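You operate a simulated robot arm through the tools that you are given. There is no shell and no other tool. Be economical: measure what you need, move in short steps, check, and stop when the job is done.

Carry out the task below with a simulated robot arm. There is one attempt and no reset: what you move stays moved.

## Task
Put two of the bottles from the sign end counter on the top of chest two. Take the orange from the top of the big flap and put it on the serving end of the trolley. Open the narrow drawer, take the pad from the inside of the narrow drawer and put it on the blue plate, then shut the drawer. Take the small sponge and leave it on the bay four. Put the blue small bowl from the top of the road side table on the road side counter. Fetch the brush from the top of foam box two and set it on the low shelf of the bench. Take the glass on the top of chest two and put it away on the top tier of the rack. Open the wide drawer, take the box from the top of chest two and put it in the inside of the wide drawer, then shut the drawer. Lift the deck flap open. The order is free. Set down upright: bottle, glass, box.

It is judged by the outcome, as a careful person would: the job done as asked, and still so three seconds after it is handed in. It fails if anything else is knocked over, pushed out of place, dropped, spilled or broken.

## Robot
A 7-joint arm with a fingered hand on a trunk, on a base that drives. Base frame: it is fixed to the floor where the robot stands at the start and does not move with it; the origin is under the middle of the robot, x ahead of it, y to its left, z up; the surface under the hand at the start is at about z = 820. Lengths are in mm, angles in rad, forces in N, time in s.
With the tool pointing down near the work surface it reaches from about 400 to 720 mm from the robot's upright axis, wherever it stands. Its first joint turns from -2.897 to 2.897 rad. Places, roughly: bay four (21x27 cm) [5840, -20, 920]; blue plate (17x17x2 cm) [4000, -100, 400]; bottle [500, 0, 1000]; box [-500, 3500, 500]; brush (7x5x5 cm) [600, 1700, 1000]; deck flap [4400, -1600, 300]; glass (7x7x11 cm) [-200, 3500, 500]; inside of the wide drawer [900, -700, 600]; low shelf of the bench (60x20 cm) [720, 1520, 180]; narrow drawer [1300, -800, 700]; orange (7x6x6 cm) [200, -700, 800]; pad (7x9x4 cm) [1300, -800, 700]; road side counter (47x16 cm) [1380, -800, 820]; serving end of the trolley [3900, -1800, 800]; small bowl [2500, -750, 750]; small sponge (4x6x3 cm) [2100, -800, 800]; top of chest two [-400, 3400, 500]; top tier of the rack (36x16 cm) [440, 5600, 1160]; wide drawer [900, -800, 700]. Payload 3.4 kg.
Tool frame: the origin (TCP) lies between the finger pads and is the grasp point; the fingertips stand 25 mm ahead of it; z points along the fingers, y is the line along which they close. The gripper opens to 88 mm. The gripper's body begins 29 mm behind the TCP. The gripper is a hand of 3 fingers: y runs from the thumb to the fingers, the wrist lies at [-13, -106, -174] in the tool frame, and closing takes about 1.5 s.
Orientation is that of the tool frame in the base frame, as a unit quaternion [x, y, z, w]. With the fingers straight down and the wrist toward the robot, the tool's x, y and z point along [0, 1, 0], [1, 0, 0] and [0, 0, -1] of the base frame.

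## Interface
- The arm moves only by the tool jog_arm. Its argument "moves" is a list of rows, each a list of 2 entries, a list of its own where there are three numbers: the shift along the tool's x, y, z in units of 250 mm (1.0 is 250 mm), then the turn, a rotation vector about the tool's x, y, z in units of 60 degrees (1.0 is 60 degrees). In form: [[[x, y, z], [wx, wy, wz]], ...]. A call has 1 to 12 rows; each row is the pose to reach, as a shift and turn from the pose commanded when the call began, along the tool's axes at that moment. "gripper" is the gripper command, from -1 (shut) to 1 (fully open), values between in proportion, set as the call begins (left out, the last holds). A call with a number of a shift or a turn outside -1 to 1 is refused whole. A row lasts 0.2 s, in which the tool goes at most 50 mm and 0.15 rad; a call with a longer step from one row to the next is refused whole, and so is a gripper value outside its range. Where a pose cannot be reached the arm comes as near as it can. A force on the tool above 40 N (or 10 N above the force at the start of the call, whichever is more), or a blocked arm, ends the call early, and 0.2 s more pass. The fingers move at their own pace (about 72 mm/s each) and stop on an object; they squeeze with about 25 N. The grip force told is the motor's: it shows also when the fingers shut on nothing. Time passes only in rows, and 0.2 s behind the last, so rows that repeat a pose let the fingers close. It gives the time, the measured TCP pose, the force on the tool (base axes), the opening and the grip force at its end, in the units of the frame above (readings bear some noise), with the torque about the TCP (base axes, N m) and any sound that the robot's microphone picked up, and new pictures: "views" is both (left out), scene, wrist or none.
- Cameras (640 x 400 px; columns grow to the right, rows downward): "scene" is now at [-13.6, 104.4, 1437.3]; the picture's right is [-0.64, -0.77, 0.00], its down [-0.55, 0.47, -0.69] and it looks along [0.53, -0.44, -0.72] (base axes); focal length 273 px, centre (320, 200). "wrist" rides on the gripper at [58, -85, -99] in the tool frame; the picture's right is [-0.67, 0.35, -0.66], its down [-0.69, -0.63, 0.37] and it looks along [-0.29, 0.69, 0.66] (tool axes); focal length 261 px, centre (320, 200).
- slide_trunk(by): slides the trunk up (or, below 0, down) by that many mm; the arm and the scene camera ride with it, the base frame stays. It gives what a move gives, with no picture.
- steer(legs): drives the robot by 1 to 6 legs, each [ahead, left, turn to the left] in mm, mm and rad, along the robot's own axes; the way and the turn of a leg run together, so that a leg with both is an arc; at most 1500 mm and 3.142 rad a leg. The arm and the cameras ride along, it lands a little off, and it stops where it bumps. It gives what a move gives, and a new picture of the scene camera.
- move_fingers(index, middle, thumb_bend, thumb_turn): sets how far each is bent, from 0 (flat) to 1 (curled in); at 0.3 the hand is open as for a grip, at 0.7 the pads meet at the TCP. One left out holds its place. A second passes; each finger stops where it meets its share of the squeeze, and holds until it gets a number again. A gripper value or a shape takes the hand back. It gives what a move gives, with no picture; readings hold the bend of each and the force on the fingers (four entries, about 0 where the hand has none), thumb and palm. thumb_turn goes from beside the hand (0) to across from the fingers (1), as for a grip.
- set_grasp(shape): the hand has 3 fingers and takes this shape, open, in about a second: jaw (thumb against the fingers, like two jaws); tri (thumb and two fingers); tip (a fingertip pinch); poke (one finger out to press); point (the index stretched); flat (the hand flat); cup (the hand cupped); fist (a fist). The gripper value then closes the fingers along that shape, each until it touches; the sizes above hold for jaw. It gives what a move gives, with no picture.
- pan_tilt(pan, tilt): turns the head with the scene camera to pan (to the left, within 2.705 rad either way) and tilt (down, from -0.506 to 1.204), counted from straight ahead of the robot. It gives what a move gives, and a new picture of the scene camera.
- pixel_to_xyz(camera, pixels): for up to 12 pixels [column, row] of the newest picture of that camera ("zoom" is the newest enlarged one), the place [x, y, z] in the base frame of the surface seen there, good to about 2 mm, but the place of the scene camera against the robot may be out by one fixed shift of up to 25 mm in any direction. The clock stands still meanwhile.
- enlarge(camera, box): a new picture of the part [left, top, right, bottom] of that camera's present view, enlarged. The clock stands still meanwhile.
- job_done(): hands the job in; it is judged then, once.

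Keep the steps short. Do not move on a guess: measure, check each grasp and each placing, and mend mistakes. In all there are 371 turns and 360 pictures (those below and enlarged ones count). Leave the gripper open and the arm clear of the work at the hand-in unless told otherwise, and finish with a single line.

The tools are called after "Emit:" by a JSON object that holds its "api" and its "payload". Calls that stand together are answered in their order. jog_arm: Moves the arm, as the interface text tells. Its arguments: {"type":"object","properties":{"moves":{"type":"array"},"gripper":{"type":"number"},"views":{"type":"string","enum":["both","scene","wrist","none"]}},"required":["moves"]} The other tools are called the same way: slide_trunk (by) slides the trunk up or down; set_grasp (shape) gives the hand a shape; move_fingers (index, middle, thumb_bend, thumb_turn) moves the fingers one by one; steer (legs) drives the base; pan_tilt (pan, tilt) turns the head that bears the scene camera; pixel_to_xyz (camera, pixels) gives the place of the surface under pixels of a picture; enlarge (camera, box) takes an enlarged picture of a part of a camera's view; job_done () hands the job in.

At the start:

```text
time_s: 0.0
tool_pos: [465.4, -4.2, 1015.6]
tool_rot: [0.707, 0.707, 0.0, 0.0]
wrist_force: [0.6, 0.1, -0.4]
moment: [-0.05, -0.06, -0.03]
width: 87.6
finger_force: 0.0
shape: jaw
bend: [0.3, 0.3, 0.3, 0.98]
finger forces: [0.1, 0.1, 0.1, 0.0, 0.1, 0.0]
trunk travel left (down, up): [-450.0, 140.0]
robot x, y, heading: [-1.8, 0.6, -0.0]
head pan, tilt: [-0.698, 0.81]
```

scene: 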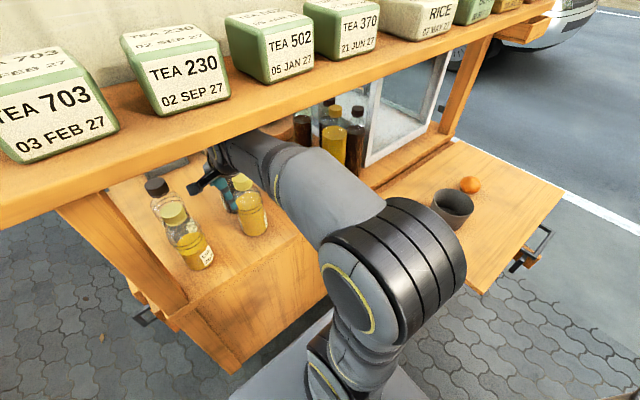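
wrist: 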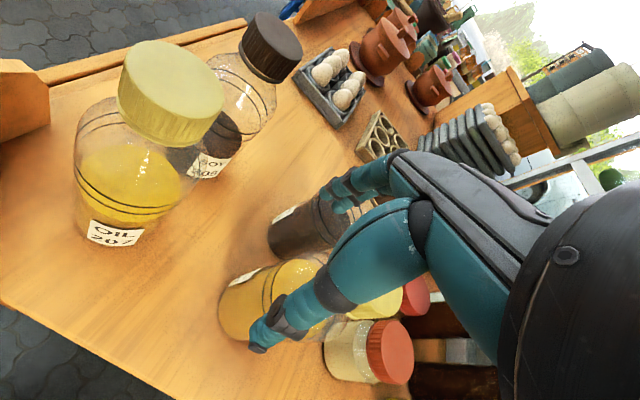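

I see bottles on the counter ahead and the orange on a flap to the right. I start by looking straight ahead and to each side to map the place.

Emit:
{"api": "pan_tilt", "payload": {"pan": 0, "tilt": 0.75}}

Emit:
{"api": "pan_tilt", "payload": {"pan": 1.5, "tilt": 0.4}}

Emit:
{"api": "pan_tilt", "payload": {"pan": -1.4, "tilt": 0.5}}

Emit:
{"api": "pan_tilt", "payload": {"pan": 2.6, "tilt": 0.4}}

```text
time_s: 1.1
tool_pos: [465.8, -4.0, 1016.1]
tool_rot: [0.707, 0.707, 0.0, 0.001]
wrist_force: [-0.2, -0.4, 0.1]
moment: [-0.03, 0.02, 0.0]
width: 87.4
finger_force: 0.0
shape: jaw
bend: [0.3, 0.3, 0.3, 0.98]
finger forces: [0.0, 0.0, 0.1, 0.0, 0.1, 0.0]
trunk travel left (down, up): [-450.0, 140.0]
robot x, y, heading: [1.4, 1.5, -0.0]
head pan, tilt: [0.0, 0.75]
```

scene: 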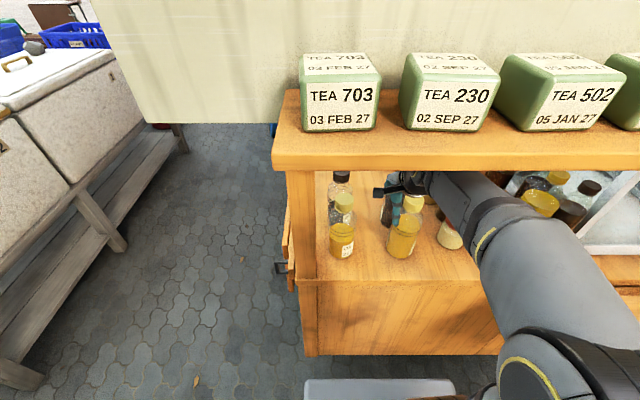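

```text
time_s: 2.7
tool_pos: [464.9, -4.5, 1015.3]
tool_rot: [0.708, 0.707, 0.0, 0.0]
wrist_force: [-1.2, -0.4, -0.4]
moment: [-0.02, 0.0, 0.02]
width: 87.3
finger_force: 0.0
shape: jaw
bend: [0.3, 0.3, 0.3, 0.98]
finger forces: [0.0, 0.0, 0.0, 0.0, 0.0, 0.0]
trunk travel left (down, up): [-450.0, 140.0]
robot x, y, heading: [-0.2, -3.6, -0.004]
head pan, tilt: [1.499, 0.4]
```

scene: 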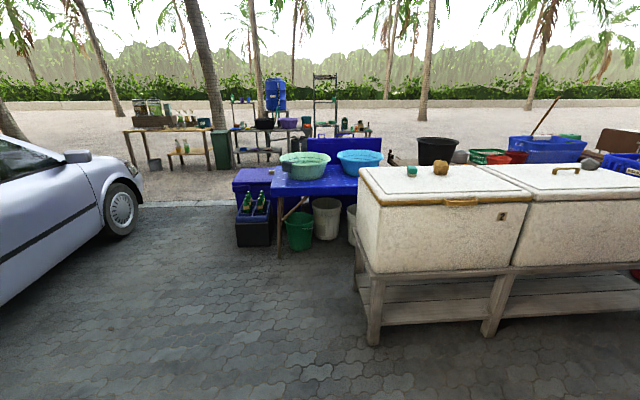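

```text
time_s: 5.2
tool_pos: [465.6, -5.4, 1015.9]
tool_rot: [0.707, 0.707, 0.0, 0.0]
wrist_force: [0.0, -0.5, -0.5]
moment: [-0.01, -0.01, -0.01]
width: 87.8
finger_force: 0.1
shape: jaw
bend: [0.3, 0.3, 0.3, 0.98]
finger forces: [0.0, 0.0, 0.0, 0.0, 0.1, 0.0]
trunk travel left (down, up): [-450.0, 140.0]
robot x, y, heading: [0.2, 0.4, 0.0]
head pan, tilt: [-1.4, 0.499]
```

scene: 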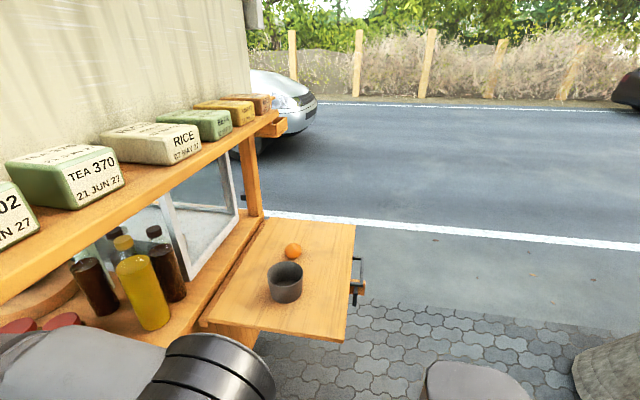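

```text
time_s: 8.5
tool_pos: [465.7, -4.1, 1015.9]
tool_rot: [0.707, 0.707, 0.001, 0.0]
wrist_force: [0.9, 0.2, -0.6]
moment: [-0.01, 0.01, 0.04]
width: 87.6
finger_force: 0.1
shape: jaw
bend: [0.3, 0.3, 0.3, 0.98]
finger forces: [0.0, 0.0, 0.0, 0.0, 0.0, 0.0]
trunk travel left (down, up): [-450.0, 140.0]
robot x, y, heading: [1.6, -1.2, 0.001]
head pan, tilt: [2.601, 0.4]
```

scene: 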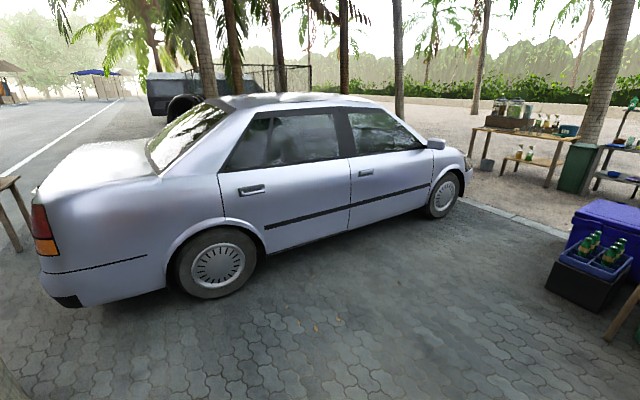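

I now measure the bottles in the wrist picture and the shelf over the counter in the scene picture.

Emit:
{"api": "pixel_to_xyz", "payload": {"camera": "wrist", "pixels": [[172, 85], [130, 190], [115, 236], [272, 45], [245, 90], [210, 165], [300, 230], [240, 310], [30, 250], [200, 320], [375, 350], [330, 70]]}}

Emit:
{"api": "pan_tilt", "payload": {"pan": -0.2, "tilt": 1.0}}

```text
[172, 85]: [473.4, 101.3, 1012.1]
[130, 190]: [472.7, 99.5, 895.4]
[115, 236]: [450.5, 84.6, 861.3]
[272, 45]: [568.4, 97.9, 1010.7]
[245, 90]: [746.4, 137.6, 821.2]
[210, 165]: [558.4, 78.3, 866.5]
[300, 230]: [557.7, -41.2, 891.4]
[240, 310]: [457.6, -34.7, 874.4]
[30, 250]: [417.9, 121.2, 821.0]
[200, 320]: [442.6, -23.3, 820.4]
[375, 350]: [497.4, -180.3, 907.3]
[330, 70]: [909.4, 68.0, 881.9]
```

```text
time_s: 10.9
tool_pos: [465.0, -4.8, 1016.5]
tool_rot: [0.707, 0.707, 0.001, 0.0]
wrist_force: [0.4, -1.1, 0.1]
moment: [-0.01, 0.01, 0.0]
width: 87.6
finger_force: 0.1
shape: jaw
bend: [0.3, 0.3, 0.3, 0.98]
finger forces: [0.0, 0.0, 0.0, 0.1, 0.0, 0.0]
trunk travel left (down, up): [-450.0, 140.0]
robot x, y, heading: [0.7, 1.9, 0.002]
head pan, tilt: [-0.201, 1.0]
```

scene: 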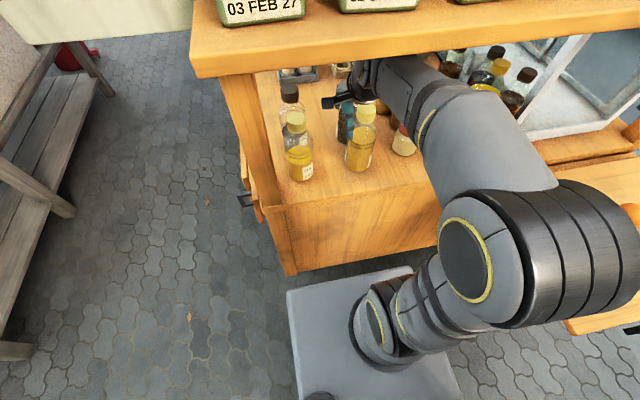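

Emit:
{"api": "pixel_to_xyz", "payload": {"camera": "scene", "pixels": [[240, 40], [240, 70], [400, 20], [400, 46], [250, 200], [370, 67], [300, 120], [367, 110], [460, 150], [410, 60], [215, 15], [560, 250]]}}

Emit:
{"api": "enlarge", "payload": {"camera": "scene", "box": [220, 40, 460, 190]}}

```text
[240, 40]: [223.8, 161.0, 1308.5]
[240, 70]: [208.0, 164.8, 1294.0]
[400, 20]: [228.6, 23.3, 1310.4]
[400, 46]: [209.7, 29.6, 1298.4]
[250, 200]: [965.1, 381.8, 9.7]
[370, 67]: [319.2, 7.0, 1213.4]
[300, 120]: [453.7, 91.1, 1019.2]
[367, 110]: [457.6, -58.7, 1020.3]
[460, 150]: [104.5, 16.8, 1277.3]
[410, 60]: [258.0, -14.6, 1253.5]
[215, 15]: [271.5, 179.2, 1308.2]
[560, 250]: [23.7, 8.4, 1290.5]
```

```text
2.67 times, centred on (340, 115) of scene
```

zoom: 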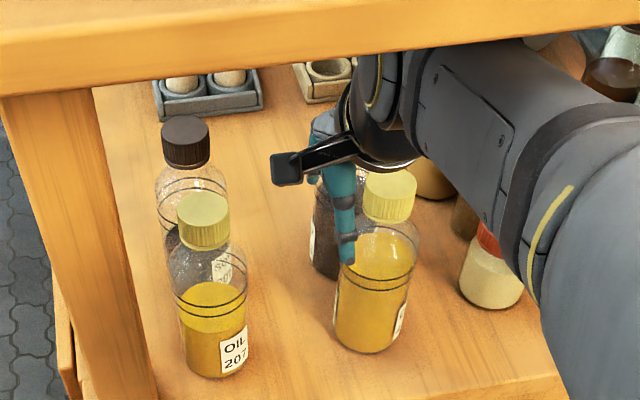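

Emit:
{"api": "pixel_to_xyz", "payload": {"camera": "zoom", "pixels": [[200, 62], [200, 75], [200, 80], [203, 203], [187, 135], [390, 185], [40, 85], [600, 26], [60, 200], [130, 390], [500, 380], [210, 240]]}}

```text
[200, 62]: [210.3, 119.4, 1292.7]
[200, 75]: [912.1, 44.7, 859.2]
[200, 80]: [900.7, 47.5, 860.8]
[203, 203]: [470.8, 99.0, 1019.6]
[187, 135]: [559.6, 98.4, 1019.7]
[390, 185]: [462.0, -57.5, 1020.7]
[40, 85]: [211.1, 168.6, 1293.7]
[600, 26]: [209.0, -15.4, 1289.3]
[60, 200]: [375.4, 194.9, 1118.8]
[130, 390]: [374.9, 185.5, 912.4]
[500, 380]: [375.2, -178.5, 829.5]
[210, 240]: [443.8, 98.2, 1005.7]
```

Cap A sits near the post, so the bottles nearer the hand (yellow cap at scene (365,112) and the dark one behind it) suit better. I zoom in on them with the wrist camera.

Emit:
{"api": "enlarge", "payload": {"camera": "wrist", "box": [200, 150, 440, 300]}}

Emit:
{"api": "pixel_to_xyz", "payload": {"camera": "wrist", "pixels": [[378, 305], [372, 300], [385, 310], [360, 310], [415, 295], [290, 210], [370, 205], [285, 280], [345, 370], [390, 350]]}}

```text
2.67 times, centred on (320, 225) of wrist
```

zoom: 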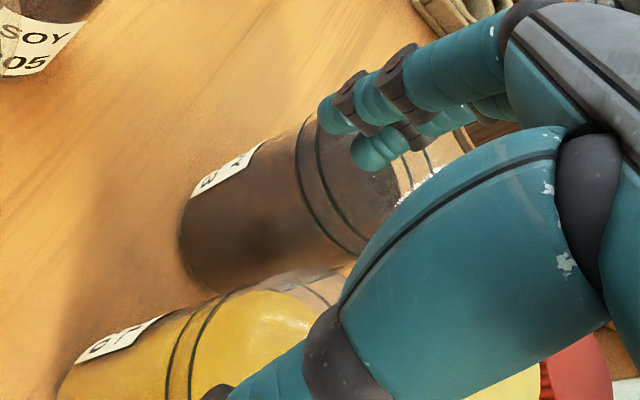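

```text
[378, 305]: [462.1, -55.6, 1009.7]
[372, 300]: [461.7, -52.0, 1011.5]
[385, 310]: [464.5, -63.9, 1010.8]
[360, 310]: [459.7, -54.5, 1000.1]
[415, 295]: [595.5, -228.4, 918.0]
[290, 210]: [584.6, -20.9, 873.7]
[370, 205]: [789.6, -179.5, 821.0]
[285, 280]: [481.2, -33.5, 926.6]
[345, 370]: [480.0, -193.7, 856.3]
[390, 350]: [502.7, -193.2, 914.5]
```

Cap C's top is at about (465,-57,1011). I lower the hand to z≈1000 and slide sideways so the fingers straddle the cap.

Emit:
{"api": "jog_arm", "payload": {"moves": [[[0, 0, 0.06], [0, 0, 0]], [[-0.08, 0, 0.06], [0, 0, 0]], [[-0.16, 0, 0.06], [0, 0, 0]], [[-0.212, 0, 0.06], [0, 0, 0]]], "gripper": 1}}

```text
time_s: 11.9
tool_pos: [465.0, -57.2, 1002.1]
tool_rot: [0.707, 0.707, 0.0, 0.0]
wrist_force: [0.3, 0.7, 1.7]
moment: [0.02, -0.05, 0.04]
width: 87.6
finger_force: 0.1
shape: jaw
bend: [0.3, 0.3, 0.3, 0.98]
finger forces: [1.2, 0.0, 0.1, 0.0, 0.0, 0.0]
trunk travel left (down, up): [-450.0, 140.0]
robot x, y, heading: [0.3, -1.3, -0.0]
head pan, tilt: [-0.201, 1.0]
```

scene: 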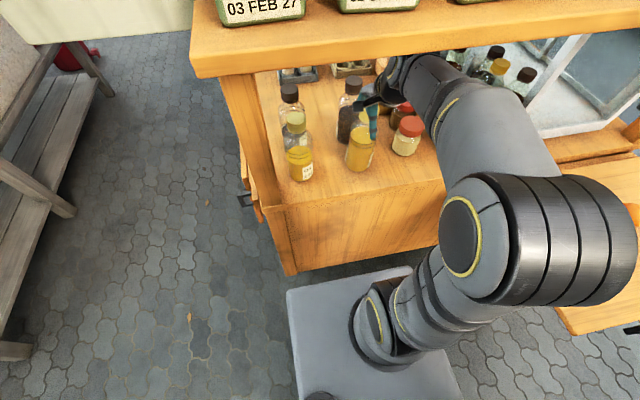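
wrist: 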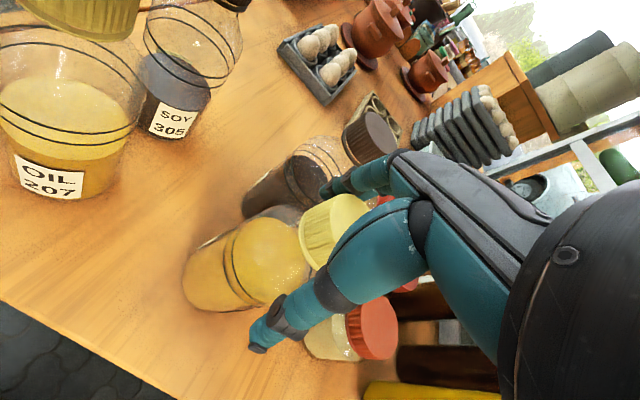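

The yellow cap (330,230) is between thumb and fingers. Closing.

Emit:
{"api": "jog_arm", "payload": {"moves": [[[0, 0, 0], [0, 0, 0]], [[0, 0, 0], [0, 0, 0]], [[0, 0, 0], [0, 0, 0]], [[0, 0, 0], [0, 0, 0]], [[0, 0, 0], [0, 0, 0]], [[0, 0, 0], [0, 0, 0]], [[0, 0, 0], [0, 0, 0]], [[0, 0, 0], [0, 0, 0]]], "gripper": -1, "views": "wrist"}}

```text
time_s: 13.7
tool_pos: [464.6, -57.2, 1000.6]
tool_rot: [0.707, 0.707, 0.0, 0.0]
wrist_force: [1.0, 0.6, 0.5]
moment: [-0.02, 0.03, 0.02]
width: 37.5
finger_force: 24.9
shape: jaw
bend: [0.39, 0.43, 0.74, 1.0]
finger forces: [19.6, 8.1, 0.0, 0.0, 26.6, 0.0]
trunk travel left (down, up): [-450.0, 140.0]
robot x, y, heading: [2.0, 0.6, -0.001]
head pan, tilt: [-0.201, 1.0]
```

wrist: 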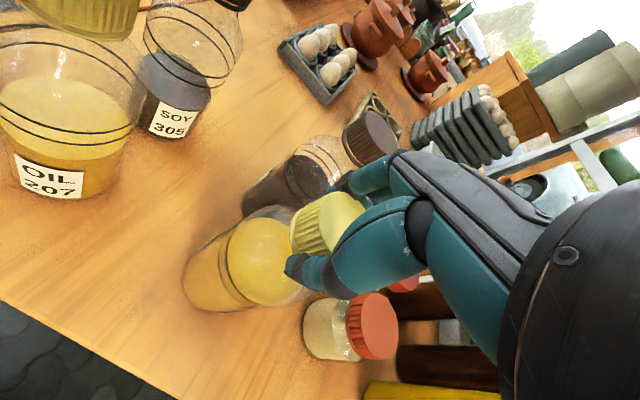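

Cap gripped (37.5 mm, 25 N). I lift 15 mm.

Emit:
{"api": "jog_arm", "payload": {"moves": [[[0, 0, -0.03], [0, 0, 0]], [[0, 0, -0.06], [0, 0, 0]]], "views": "wrist"}}

```text
time_s: 14.3
tool_pos: [465.2, -57.4, 1015.6]
tool_rot: [0.708, 0.707, 0.0, 0.0]
wrist_force: [0.4, -0.8, -3.7]
moment: [-0.01, 0.05, -0.03]
width: 37.7
finger_force: 25.5
shape: jaw
bend: [0.39, 0.43, 0.74, 1.0]
finger forces: [19.0, 8.0, 0.0, 0.1, 27.1, 0.0]
trunk travel left (down, up): [-450.0, 140.0]
robot x, y, heading: [-4.0, -0.6, -0.002]
head pan, tilt: [-0.201, 1.0]
```

wrist: 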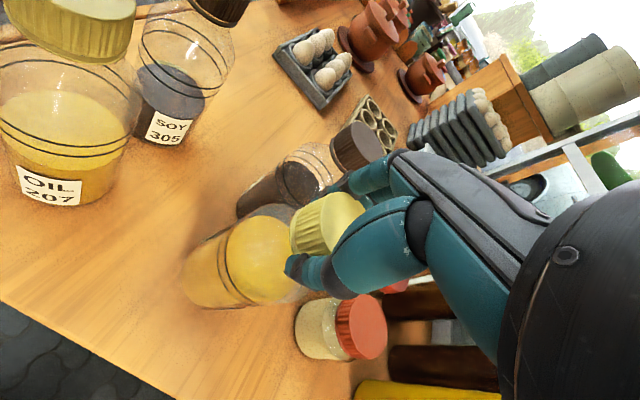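

Lifted cleanly. I back the base straight out 400 mm.

Emit:
{"api": "steer", "payload": {"legs": [[-400, 0, 0]]}}

Emit:
{"api": "pan_tilt", "payload": {"pan": 1.57, "tilt": 0.5}}

```text
time_s: 16.9
tool_pos: [62.0, -56.5, 1016.3]
tool_rot: [0.706, 0.708, 0.0, 0.0]
wrist_force: [0.7, 1.0, -4.1]
moment: [-0.01, 0.06, -0.03]
width: 37.5
finger_force: 25.4
shape: jaw
bend: [0.39, 0.44, 0.74, 1.0]
finger forces: [19.4, 8.0, 0.1, 0.0, 26.8, 0.0]
trunk travel left (down, up): [-450.0, 140.0]
robot x, y, heading: [-403.7, -0.4, 0.002]
head pan, tilt: [-0.201, 1.0]
```

scene: 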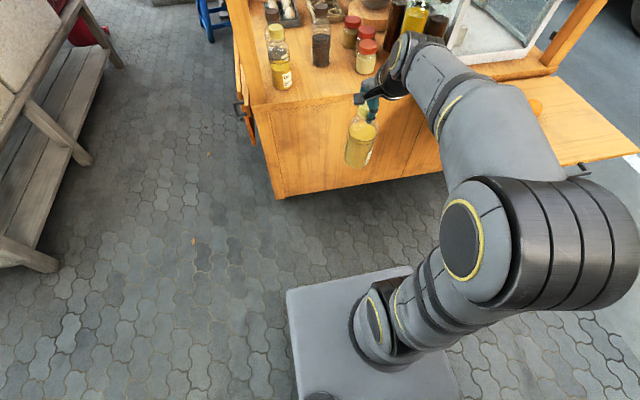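

```text
time_s: 18.6
tool_pos: [62.9, -57.3, 1016.2]
tool_rot: [0.707, 0.707, -0.001, 0.0]
wrist_force: [0.4, 0.1, -4.5]
moment: [-0.05, 0.07, -0.01]
width: 37.4
finger_force: 25.6
shape: jaw
bend: [0.39, 0.44, 0.74, 1.0]
finger forces: [19.5, 7.9, 0.0, 0.0, 26.7, 0.0]
trunk travel left (down, up): [-450.0, 140.0]
robot x, y, heading: [-401.9, -2.6, 0.004]
head pan, tilt: [1.571, 0.499]
```

scene: 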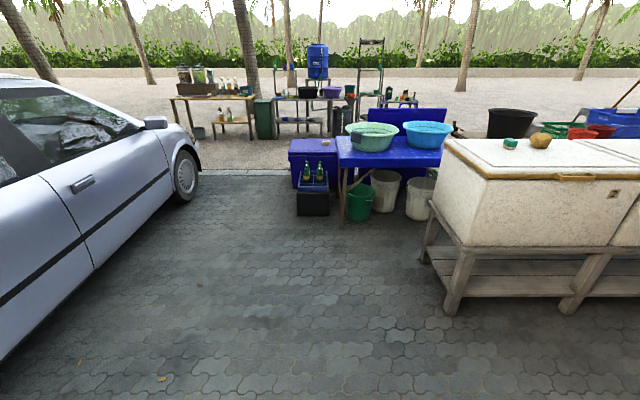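

I measure the blue chest, the crate in front, table, car, and foam boxes.

Emit:
{"api": "pixel_to_xyz", "payload": {"camera": "scene", "pixels": [[305, 145], [295, 150], [330, 158], [313, 180], [312, 210], [342, 220], [195, 195], [435, 165], [450, 300], [20, 330], [190, 90], [372, 75]]}}

Emit:
{"api": "enlarge", "payload": {"camera": "scene", "box": [160, 30, 480, 230]}}

```text
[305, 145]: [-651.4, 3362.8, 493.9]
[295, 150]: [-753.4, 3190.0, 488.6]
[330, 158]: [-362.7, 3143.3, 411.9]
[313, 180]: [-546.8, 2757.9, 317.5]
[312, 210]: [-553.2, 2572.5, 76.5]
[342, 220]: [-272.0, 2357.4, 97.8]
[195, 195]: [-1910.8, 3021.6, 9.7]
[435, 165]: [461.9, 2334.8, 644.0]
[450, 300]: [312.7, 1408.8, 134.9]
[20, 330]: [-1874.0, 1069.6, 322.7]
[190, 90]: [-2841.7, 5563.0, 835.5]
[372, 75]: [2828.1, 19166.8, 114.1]
```

```text
2.00 times, centred on (320, 130) of scene
```

zoom: 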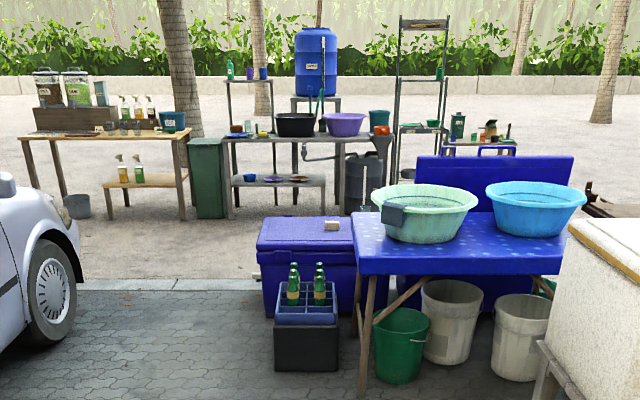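

Chest two's lid is around (-650,3360, ~485), with a crate in front of it. I drive back 750 and left, keeping heading, to come to the chest from its left side; first to y≈2700.

Emit:
{"api": "steer", "payload": {"legs": [[-750, 0, 0], [0, 1350, 0], [0, 1350, 0]]}}

Emit:
{"api": "pan_tilt", "payload": {"pan": 0.7, "tilt": 0.8}}

```text
time_s: 35.4
tool_pos: [-701.1, 2639.1, 1016.2]
tool_rot: [0.706, 0.708, 0.0, 0.0]
wrist_force: [0.0, 0.2, -4.0]
moment: [-0.02, 0.07, -0.05]
width: 37.4
finger_force: 25.6
shape: jaw
bend: [0.39, 0.44, 0.74, 1.0]
finger forces: [19.6, 8.0, 0.1, 0.0, 26.2, 0.0]
trunk travel left (down, up): [-450.0, 140.0]
robot x, y, heading: [-1165.0, 2689.3, 0.001]
head pan, tilt: [1.571, 0.499]
```

scene: 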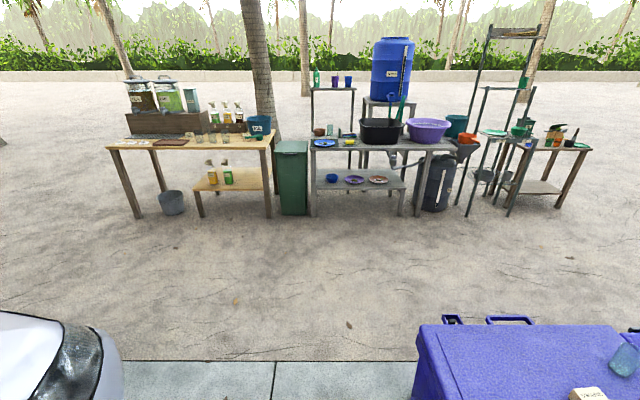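

```text
time_s: 36.6
tool_pos: [-699.8, 2638.9, 1015.8]
tool_rot: [0.706, 0.708, 0.0, -0.001]
wrist_force: [-0.4, 0.8, -3.9]
moment: [0.03, 0.03, 0.0]
width: 37.3
finger_force: 25.0
shape: jaw
bend: [0.39, 0.44, 0.74, 1.0]
finger forces: [19.6, 8.0, 0.0, 0.0, 26.4, 0.1]
trunk travel left (down, up): [-450.0, 140.0]
robot x, y, heading: [-1161.5, 2695.9, 0.003]
head pan, tilt: [0.7, 0.799]
```

scene: 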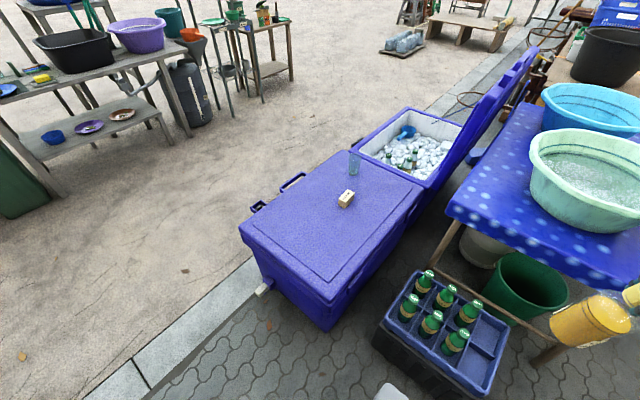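

Emit:
{"api": "pixel_to_xyz", "payload": {"camera": "scene", "pixels": [[243, 232], [335, 300], [357, 148], [425, 190], [345, 198], [345, 208], [353, 175], [354, 155], [300, 230], [320, 215], [260, 285], [285, 183]]}}

```text
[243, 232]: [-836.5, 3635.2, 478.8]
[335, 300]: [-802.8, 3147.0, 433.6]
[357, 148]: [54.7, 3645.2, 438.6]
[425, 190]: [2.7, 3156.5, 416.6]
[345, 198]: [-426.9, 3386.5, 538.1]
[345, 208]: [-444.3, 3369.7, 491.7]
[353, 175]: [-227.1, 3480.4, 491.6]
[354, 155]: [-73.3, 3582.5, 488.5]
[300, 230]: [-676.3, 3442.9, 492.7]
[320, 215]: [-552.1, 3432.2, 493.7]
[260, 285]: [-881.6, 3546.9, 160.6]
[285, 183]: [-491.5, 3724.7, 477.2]
```

Chest lid spans x −835…30, y 3150…3640, top z≈485; box at (−430,3385), glass at (−220,3490). I bring the bottle over (−700, 3290) and lower the trunk.

Emit:
{"api": "steer", "payload": {"legs": [[0, 650, 0]]}}

Emit:
{"api": "slide_trunk", "payload": {"by": -320}}

Emit:
{"api": "jog_arm", "payload": {"moves": [[[0, 0, 0], [0, 0, 0]]]}}

```text
time_s: 40.2
tool_pos: [-702.6, 3288.8, 1016.7]
tool_rot: [0.705, 0.71, 0.0, 0.0]
wrist_force: [0.1, -0.6, -3.6]
moment: [-0.01, 0.05, -0.01]
width: 37.2
finger_force: 24.7
shape: jaw
bend: [0.39, 0.44, 0.74, 1.0]
finger forces: [19.6, 7.9, 0.0, 0.0, 26.3, 0.1]
trunk travel left (down, up): [-450.0, 140.0]
robot x, y, heading: [-1168.3, 3342.7, 0.008]
head pan, tilt: [0.7, 0.799]
```

scene: 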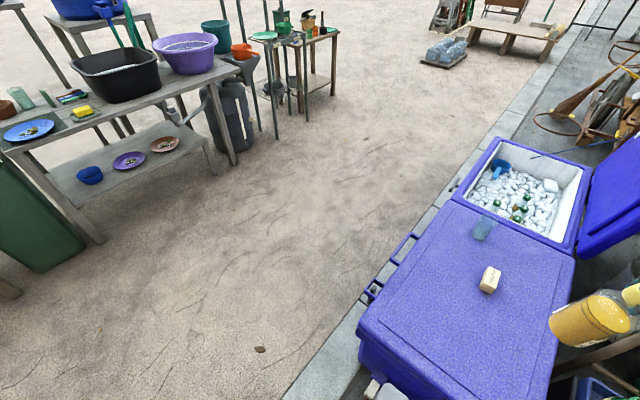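

```text
time_s: 43.4
tool_pos: [-702.8, 3287.1, 695.3]
tool_rot: [0.705, 0.709, 0.0, 0.0]
wrist_force: [-0.2, 1.2, -3.9]
moment: [-0.03, 0.05, 0.02]
width: 37.4
finger_force: 25.5
shape: jaw
bend: [0.39, 0.44, 0.74, 1.0]
finger forces: [19.5, 7.9, 0.1, 0.0, 26.3, 0.0]
trunk travel left (down, up): [-130.0, 460.0]
robot x, y, heading: [-1168.4, 3343.5, 0.012]
head pan, tilt: [0.7, 0.799]
```

```text
time_s: 43.8
tool_pos: [-703.0, 3288.8, 696.0]
tool_rot: [0.704, 0.71, 0.001, -0.001]
wrist_force: [-1.2, 0.8, -4.2]
moment: [-0.03, 0.01, -0.01]
width: 37.2
finger_force: 25.1
shape: jaw
bend: [0.39, 0.44, 0.74, 1.0]
finger forces: [19.5, 7.9, 0.0, 0.0, 26.2, 0.0]
trunk travel left (down, up): [-130.0, 460.0]
robot x, y, heading: [-1172.0, 3341.2, 0.01]
head pan, tilt: [0.7, 0.799]
```

scene: 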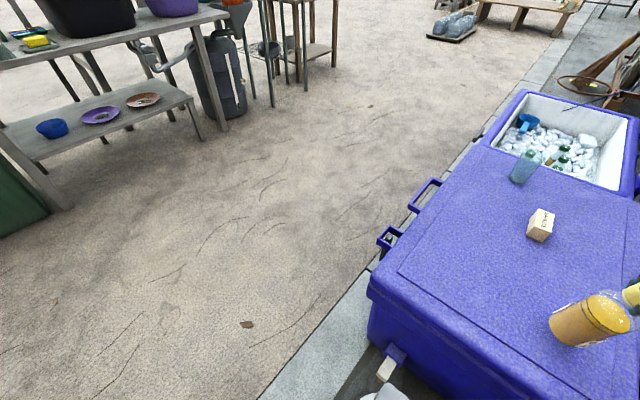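
wrist: 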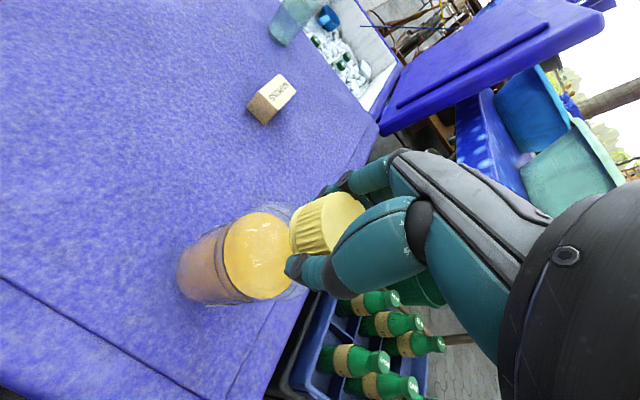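

Emit:
{"api": "pixel_to_xyz", "payload": {"camera": "wrist", "pixels": [[150, 200], [160, 320], [250, 330], [230, 190], [262, 108], [280, 85], [268, 95], [250, 112]]}}

```text
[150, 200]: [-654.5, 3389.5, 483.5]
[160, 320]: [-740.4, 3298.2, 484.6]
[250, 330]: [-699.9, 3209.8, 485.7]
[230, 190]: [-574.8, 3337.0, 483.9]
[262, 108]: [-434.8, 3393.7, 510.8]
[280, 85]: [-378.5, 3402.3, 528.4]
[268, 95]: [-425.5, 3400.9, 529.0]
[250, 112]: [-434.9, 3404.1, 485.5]
```

Lid is at z 484, so TCP must go to ≈664.5. I lower 31 mm slowly.

Emit:
{"api": "jog_arm", "payload": {"moves": [[[0, 0, 0.06], [0, 0, 0]], [[0, 0, 0.1], [0, 0, 0]], [[0, 0, 0.116], [0, 0, 0]], [[0, 0, 0.124], [0, 0, 0]], [[0, 0, 0.124], [0, 0, 0]]], "views": "wrist"}}

```text
time_s: 45.0
tool_pos: [-703.2, 3289.3, 666.1]
tool_rot: [0.704, 0.71, -0.001, 0.0]
wrist_force: [0.9, -0.1, -1.2]
moment: [-0.02, 0.02, 0.02]
width: 37.3
finger_force: 25.0
shape: jaw
bend: [0.39, 0.44, 0.74, 1.0]
finger forces: [19.7, 8.0, 0.1, 0.1, 25.8, 0.0]
trunk travel left (down, up): [-130.0, 460.0]
robot x, y, heading: [-1169.9, 3343.1, 0.002]
head pan, tilt: [0.7, 0.799]
```

wrist: 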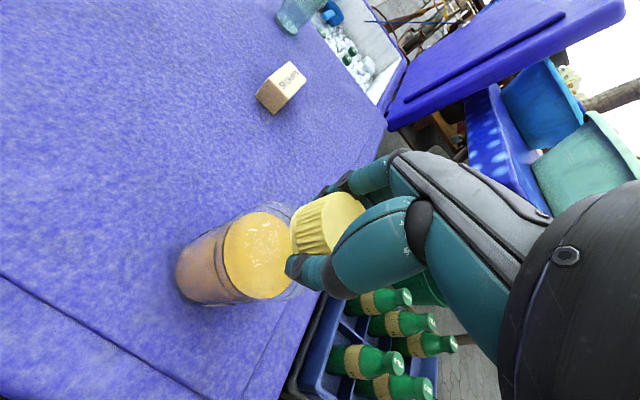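

Weight is taken by the lid. I open and then rise.

Emit:
{"api": "jog_arm", "payload": {"moves": [[[0, 0, 0.003], [0, 0, 0]], [[0, 0, 0.003], [0, 0, 0]], [[0, 0, 0.003], [0, 0, 0]], [[0, 0, 0.003], [0, 0, 0]], [[0, 0, 0.003], [0, 0, 0]], [[0, 0, -0.15], [0, 0, 0]], [[0, 0, -0.3], [0, 0, 0]], [[0, 0, -0.45], [0, 0, 0]]], "gripper": 1, "views": "wrist"}}

```text
time_s: 46.8
tool_pos: [-702.6, 3288.4, 777.8]
tool_rot: [0.704, 0.71, -0.001, 0.0]
wrist_force: [0.7, 0.6, 0.1]
moment: [0.02, -0.03, -0.03]
width: 87.9
finger_force: 0.1
shape: jaw
bend: [0.3, 0.3, 0.3, 0.98]
finger forces: [0.0, 0.0, 0.0, 0.0, 0.0, 0.1]
trunk travel left (down, up): [-130.0, 460.0]
robot x, y, heading: [-1168.6, 3344.9, 0.008]
head pan, tilt: [0.7, 0.799]
```

wrist: 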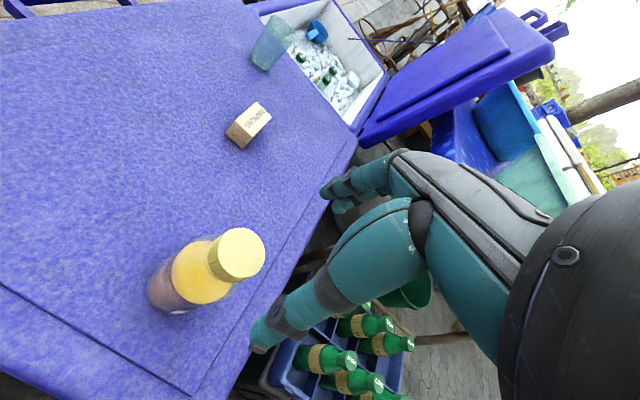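

Bottle stands upright on the lid. Next the glass (seen at (270,45)). I drive around to the sand side of the chest and face it.

Emit:
{"api": "steer", "payload": {"legs": [[0, 1000, 0], [1005, 0, 0], [0, 0, -1.571]]}}

Emit:
{"api": "pan_tilt", "payload": {"pan": 0, "tilt": 0.8}}

```text
time_s: 60.6
tool_pos: [-230.4, 3903.8, 778.3]
tool_rot: [1.0, 0.011, 0.0, 0.0]
wrist_force: [0.5, -0.4, 0.3]
moment: [-0.01, 0.03, 0.02]
width: 87.4
finger_force: 0.1
shape: jaw
bend: [0.3, 0.3, 0.3, 0.98]
finger forces: [0.0, 0.0, 0.1, 0.0, 0.0, 0.0]
trunk travel left (down, up): [-130.0, 460.0]
robot x, y, heading: [-181.5, 4374.1, -1.55]
head pan, tilt: [0.7, 0.799]
```

scene: 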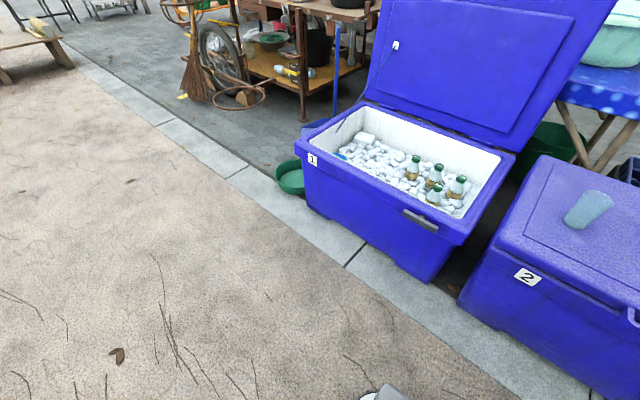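

```text
time_s: 61.6
tool_pos: [-230.3, 3903.0, 778.1]
tool_rot: [1.0, 0.011, 0.0, 0.0]
wrist_force: [0.2, -0.7, -0.4]
moment: [-0.02, 0.0, -0.01]
width: 87.4
finger_force: 0.0
shape: jaw
bend: [0.3, 0.3, 0.3, 0.98]
finger forces: [0.0, 0.0, 0.0, 0.0, 0.1, 0.0]
trunk travel left (down, up): [-130.0, 460.0]
robot x, y, heading: [-181.5, 4368.6, -1.549]
head pan, tilt: [0.0, 0.799]
```

scene: 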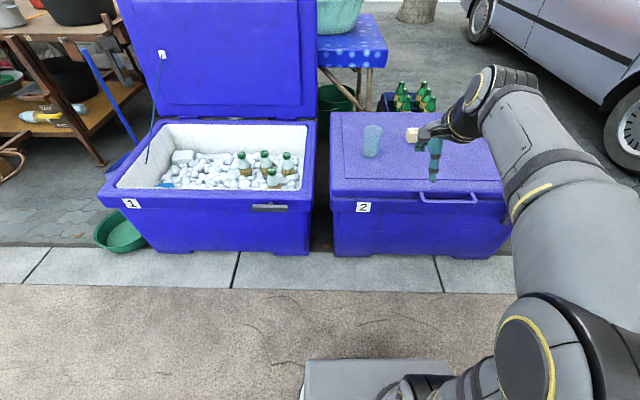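

Chest "2" confirmed. I measure the glass at (371,140).

Emit:
{"api": "pixel_to_xyz", "payload": {"camera": "scene", "pixels": [[371, 128], [371, 140], [371, 155], [363, 140], [379, 140], [372, 126], [335, 195], [410, 135], [400, 200]]}}

Emit:
{"api": "enlarge", "payload": {"camera": "scene", "box": [320, 90, 480, 190]}}

```text
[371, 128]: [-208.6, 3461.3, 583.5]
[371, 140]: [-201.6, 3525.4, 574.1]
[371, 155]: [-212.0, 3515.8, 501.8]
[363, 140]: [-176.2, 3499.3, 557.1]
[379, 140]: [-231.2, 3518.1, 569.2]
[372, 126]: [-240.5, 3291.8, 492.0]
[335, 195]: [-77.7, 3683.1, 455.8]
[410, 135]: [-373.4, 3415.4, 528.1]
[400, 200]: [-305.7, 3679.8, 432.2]
```

```text
4.00 times, centred on (400, 140) of scene
```

zoom: 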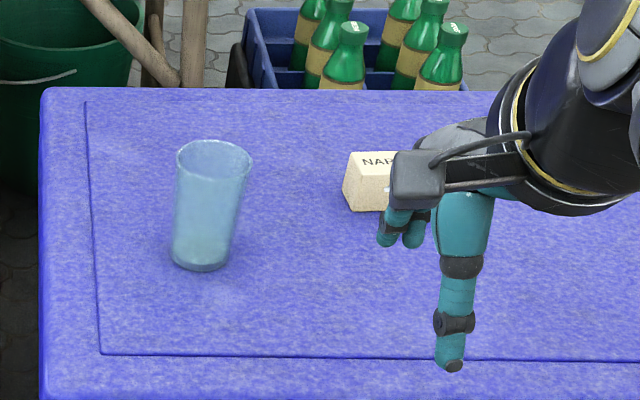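

Emit:
{"api": "steer", "payload": {"legs": [[350, 15, -0.02]]}}

Emit:
{"api": "jog_arm", "payload": {"moves": [[[0, 0.05, 0], [0, 0, 0]]]}}

```text
time_s: 63.9
tool_pos: [-218.6, 3552.2, 777.2]
tool_rot: [1.0, 0.002, 0.0, 0.0]
wrist_force: [0.3, -0.2, -0.3]
moment: [-0.03, 0.0, -0.01]
width: 87.7
finger_force: 0.1
shape: jaw
bend: [0.3, 0.3, 0.3, 0.98]
finger forces: [0.0, 0.0, 0.0, 0.0, 0.0, 0.0]
trunk travel left (down, up): [-130.0, 460.0]
robot x, y, heading: [-166.3, 4019.6, -1.569]
head pan, tilt: [0.0, 0.799]
```

scene: 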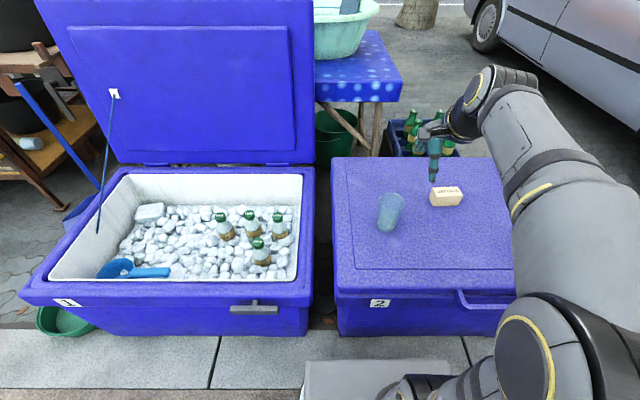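

```text
time_s: 64.3
tool_pos: [-218.9, 3539.1, 777.1]
tool_rot: [1.0, 0.002, -0.001, 0.0]
wrist_force: [0.1, -0.7, -1.2]
moment: [-0.01, 0.0, 0.01]
width: 87.7
finger_force: 0.0
shape: jaw
bend: [0.3, 0.3, 0.3, 0.98]
finger forces: [0.0, 0.1, 0.1, 0.0, 0.0, 0.0]
trunk travel left (down, up): [-130.0, 460.0]
robot x, y, heading: [-161.6, 4018.6, -1.565]
head pan, tilt: [0.0, 0.799]
```

scene: 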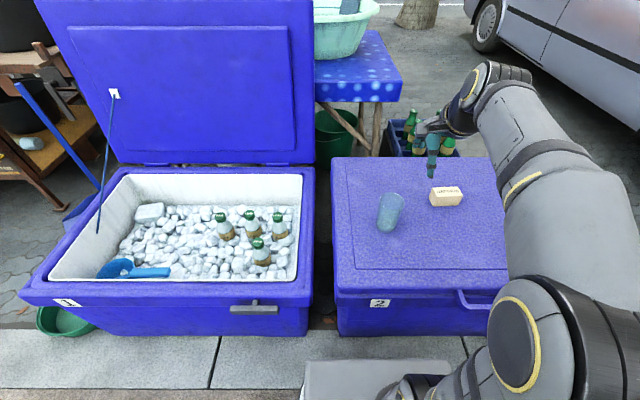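
wrist: 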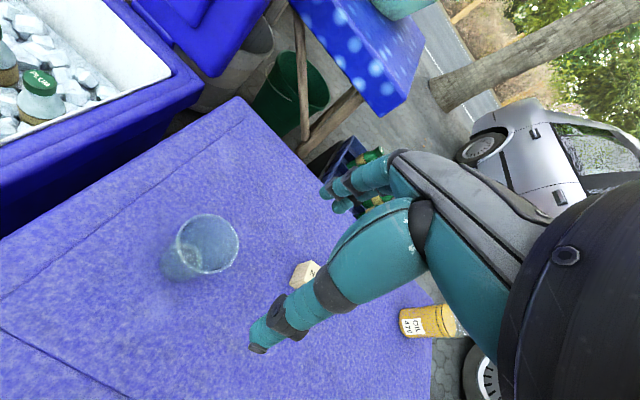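

Emit:
{"api": "enlarge", "payload": {"camera": "wrist", "box": [140, 190, 260, 300]}}

Emit:
{"api": "pixel_to_xyz", "payload": {"camera": "wrist", "pixels": [[176, 235], [237, 238], [207, 215], [207, 274], [180, 250], [200, 270], [190, 220], [225, 222], [165, 270], [190, 275]]}}

```text
3.64 times, centred on (200, 245) of wrist
```

zoom: 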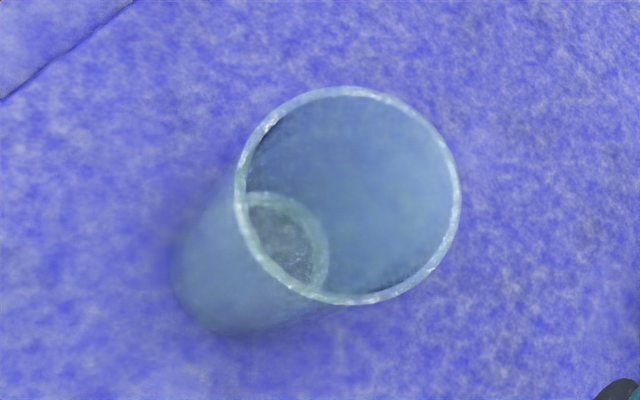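

```text
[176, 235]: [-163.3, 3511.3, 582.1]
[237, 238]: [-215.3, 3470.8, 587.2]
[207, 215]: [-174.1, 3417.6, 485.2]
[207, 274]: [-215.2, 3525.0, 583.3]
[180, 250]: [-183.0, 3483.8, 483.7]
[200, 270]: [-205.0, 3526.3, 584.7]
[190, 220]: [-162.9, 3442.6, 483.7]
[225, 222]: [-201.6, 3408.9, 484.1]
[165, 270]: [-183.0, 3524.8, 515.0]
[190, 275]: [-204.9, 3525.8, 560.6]
```

Emit:
{"api": "pixel_to_xyz", "payload": {"camera": "zoom", "pixels": [[241, 180], [457, 195], [340, 91], [350, 300], [268, 124], [432, 266], [410, 110], [275, 275], [455, 170], [240, 200]]}}

```text
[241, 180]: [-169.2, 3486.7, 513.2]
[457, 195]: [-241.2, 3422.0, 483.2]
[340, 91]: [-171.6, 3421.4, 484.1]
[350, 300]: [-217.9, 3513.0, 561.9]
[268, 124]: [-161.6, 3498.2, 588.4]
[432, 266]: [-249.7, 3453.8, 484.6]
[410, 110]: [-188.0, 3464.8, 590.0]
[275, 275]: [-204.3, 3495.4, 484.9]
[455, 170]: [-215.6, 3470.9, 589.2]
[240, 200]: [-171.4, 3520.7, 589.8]
```

Rim circle fits centre (−196, 3497), radius 34, z 590. I align above it, then descend to TCP z≈600 first.

Emit:
{"api": "jog_arm", "payload": {"moves": [[[0.092, 0.168, 0], [0, 0, 0]], [[0.092, 0.168, 0.18], [0, 0, 0]], [[0.092, 0.168, 0.36], [0, 0, 0]], [[0.092, 0.168, 0.54], [0, 0, 0]], [[0.092, 0.168, 0.6], [0, 0, 0]]], "gripper": 1, "views": "wrist"}}

```text
time_s: 65.5
tool_pos: [-195.1, 3497.4, 628.1]
tool_rot: [1.0, 0.002, -0.001, 0.0]
wrist_force: [-0.4, -0.1, 0.4]
moment: [0.0, 0.02, -0.01]
width: 87.9
finger_force: 0.0
shape: jaw
bend: [0.3, 0.3, 0.3, 0.98]
finger forces: [0.1, 0.2, 0.0, 0.1, 0.1, 0.1]
trunk travel left (down, up): [-130.0, 460.0]
robot x, y, heading: [-164.7, 4018.9, -1.568]
head pan, tilt: [0.0, 0.799]
```

wrist: 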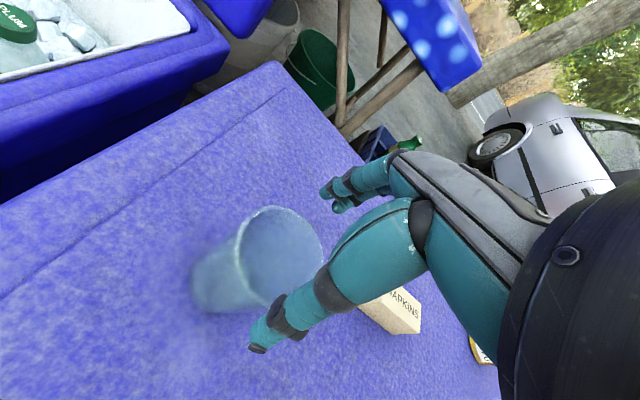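

Emit:
{"api": "jog_arm", "payload": {"moves": [[[0, 0, 0.08], [0, 0, 0]], [[0, 0, 0.12], [0, 0, 0]], [[0, 0, 0.16], [0, 0, 0]], [[0, 0, 0.2], [0, 0, 0]], [[0, 0, 0.236], [0, 0, 0]]], "gripper": 1, "views": "wrist"}}

```text
time_s: 66.7
tool_pos: [-195.0, 3498.2, 571.4]
tool_rot: [1.0, 0.001, 0.0, 0.003]
wrist_force: [-0.3, -2.4, 14.7]
moment: [-0.14, -0.1, -0.04]
width: 87.8
finger_force: 0.1
shape: jaw
bend: [0.28, 0.3, 0.29, 0.97]
finger forces: [8.8, 0.0, 0.0, 0.0, 4.5, 0.0]
trunk travel left (down, up): [-130.0, 460.0]
robot x, y, heading: [-162.8, 4021.7, -1.564]
head pan, tilt: [0.0, 0.799]
```

wrist: 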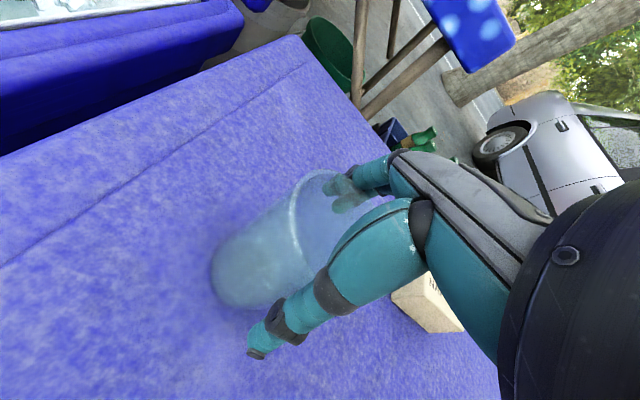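

The force rose to 15 N upward, so something touches the rim. I raise 8 mm and look closely.

Emit:
{"api": "jog_arm", "payload": {"moves": [[[0, 0, -0.036], [0, 0, 0]]], "views": "none"}}

Emit:
{"api": "enlarge", "payload": {"camera": "wrist", "box": [200, 130, 440, 380]}}

Emit:
{"api": "enlarge", "payload": {"camera": "scene", "box": [340, 130, 480, 250]}}

```text
time_s: 67.1
tool_pos: [-195.3, 3498.7, 577.0]
tool_rot: [1.0, 0.001, 0.0, -0.002]
wrist_force: [-0.5, 1.1, 0.0]
moment: [-0.01, -0.04, -0.01]
width: 87.9
finger_force: 0.0
shape: jaw
bend: [0.3, 0.3, 0.29, 0.97]
finger forces: [0.8, 0.1, 0.0, 0.0, 1.2, 0.0]
trunk travel left (down, up): [-130.0, 460.0]
robot x, y, heading: [-165.2, 4020.1, -1.567]
head pan, tilt: [0.0, 0.799]
```

```text
1.60 times, centred on (320, 255) of wrist
```

zoom: 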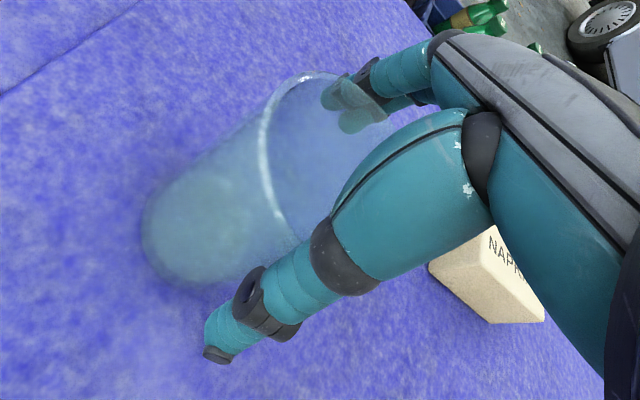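

```text
3.33 times, centred on (410, 190) of scene
```

zoom: 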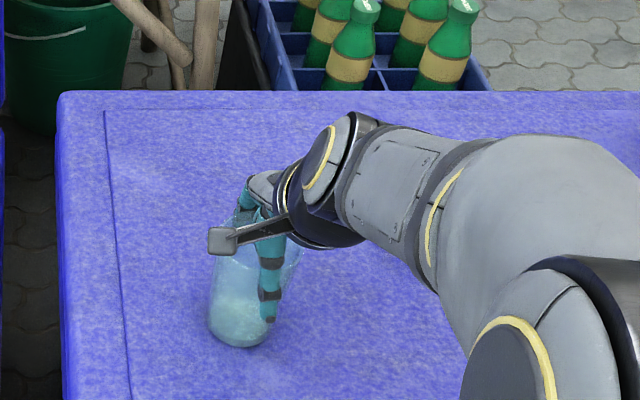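

Both touches are released; the fingers straddle the glass (tips seen tinted through it). Closing.

Emit:
{"api": "jog_arm", "payload": {"moves": [[[0, 0, 0], [0, 0, 0]], [[0, 0, 0], [0, 0, 0]], [[0, 0, 0], [0, 0, 0]], [[0, 0, 0], [0, 0, 0]], [[0, 0, 0], [0, 0, 0]], [[0, 0, 0], [0, 0, 0]]], "gripper": -1, "views": "wrist"}}

```text
time_s: 68.5
tool_pos: [-196.2, 3498.2, 577.1]
tool_rot: [1.0, 0.002, 0.001, 0.001]
wrist_force: [0.0, -0.1, 0.4]
moment: [-0.02, 0.04, -0.01]
width: 59.0
finger_force: 24.9
shape: jaw
bend: [0.31, 0.43, 0.55, 0.98]
finger forces: [17.0, 13.6, 0.0, 0.0, 30.6, 0.0]
trunk travel left (down, up): [-130.0, 460.0]
robot x, y, heading: [-160.4, 4017.5, -1.569]
head pan, tilt: [0.0, 0.799]
```

wrist: 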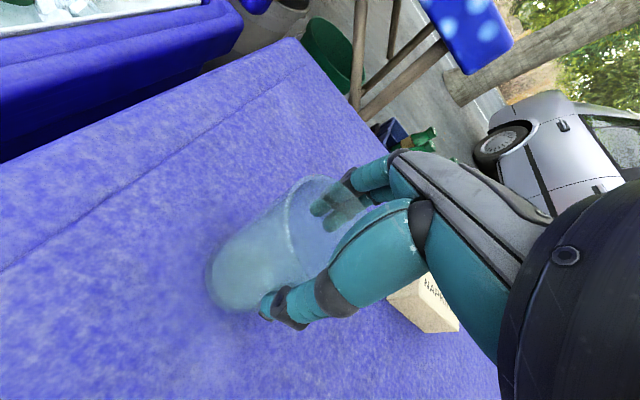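

Held at 59 mm with 25 N. I lift 75 mm.

Emit:
{"api": "jog_arm", "payload": {"moves": [[[0, 0, -0.06], [0, 0, 0]], [[0, 0, -0.18], [0, 0, 0]], [[0, 0, -0.3], [0, 0, 0]]], "views": "wrist"}}

```text
time_s: 69.3
tool_pos: [-195.6, 3497.5, 652.5]
tool_rot: [1.0, 0.002, 0.001, -0.001]
wrist_force: [0.4, 0.2, -1.8]
moment: [0.0, -0.01, -0.03]
width: 58.6
finger_force: 24.8
shape: jaw
bend: [0.31, 0.43, 0.55, 0.98]
finger forces: [16.7, 13.5, 0.0, 0.0, 30.3, 0.0]
trunk travel left (down, up): [-130.0, 460.0]
robot x, y, heading: [-165.0, 4021.3, -1.57]
head pan, tilt: [0.0, 0.799]
```

wrist: 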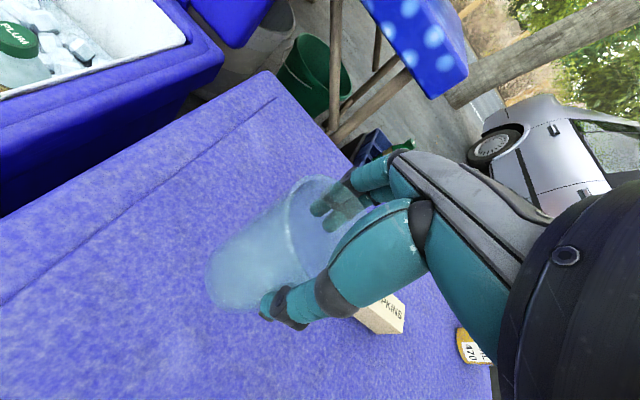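

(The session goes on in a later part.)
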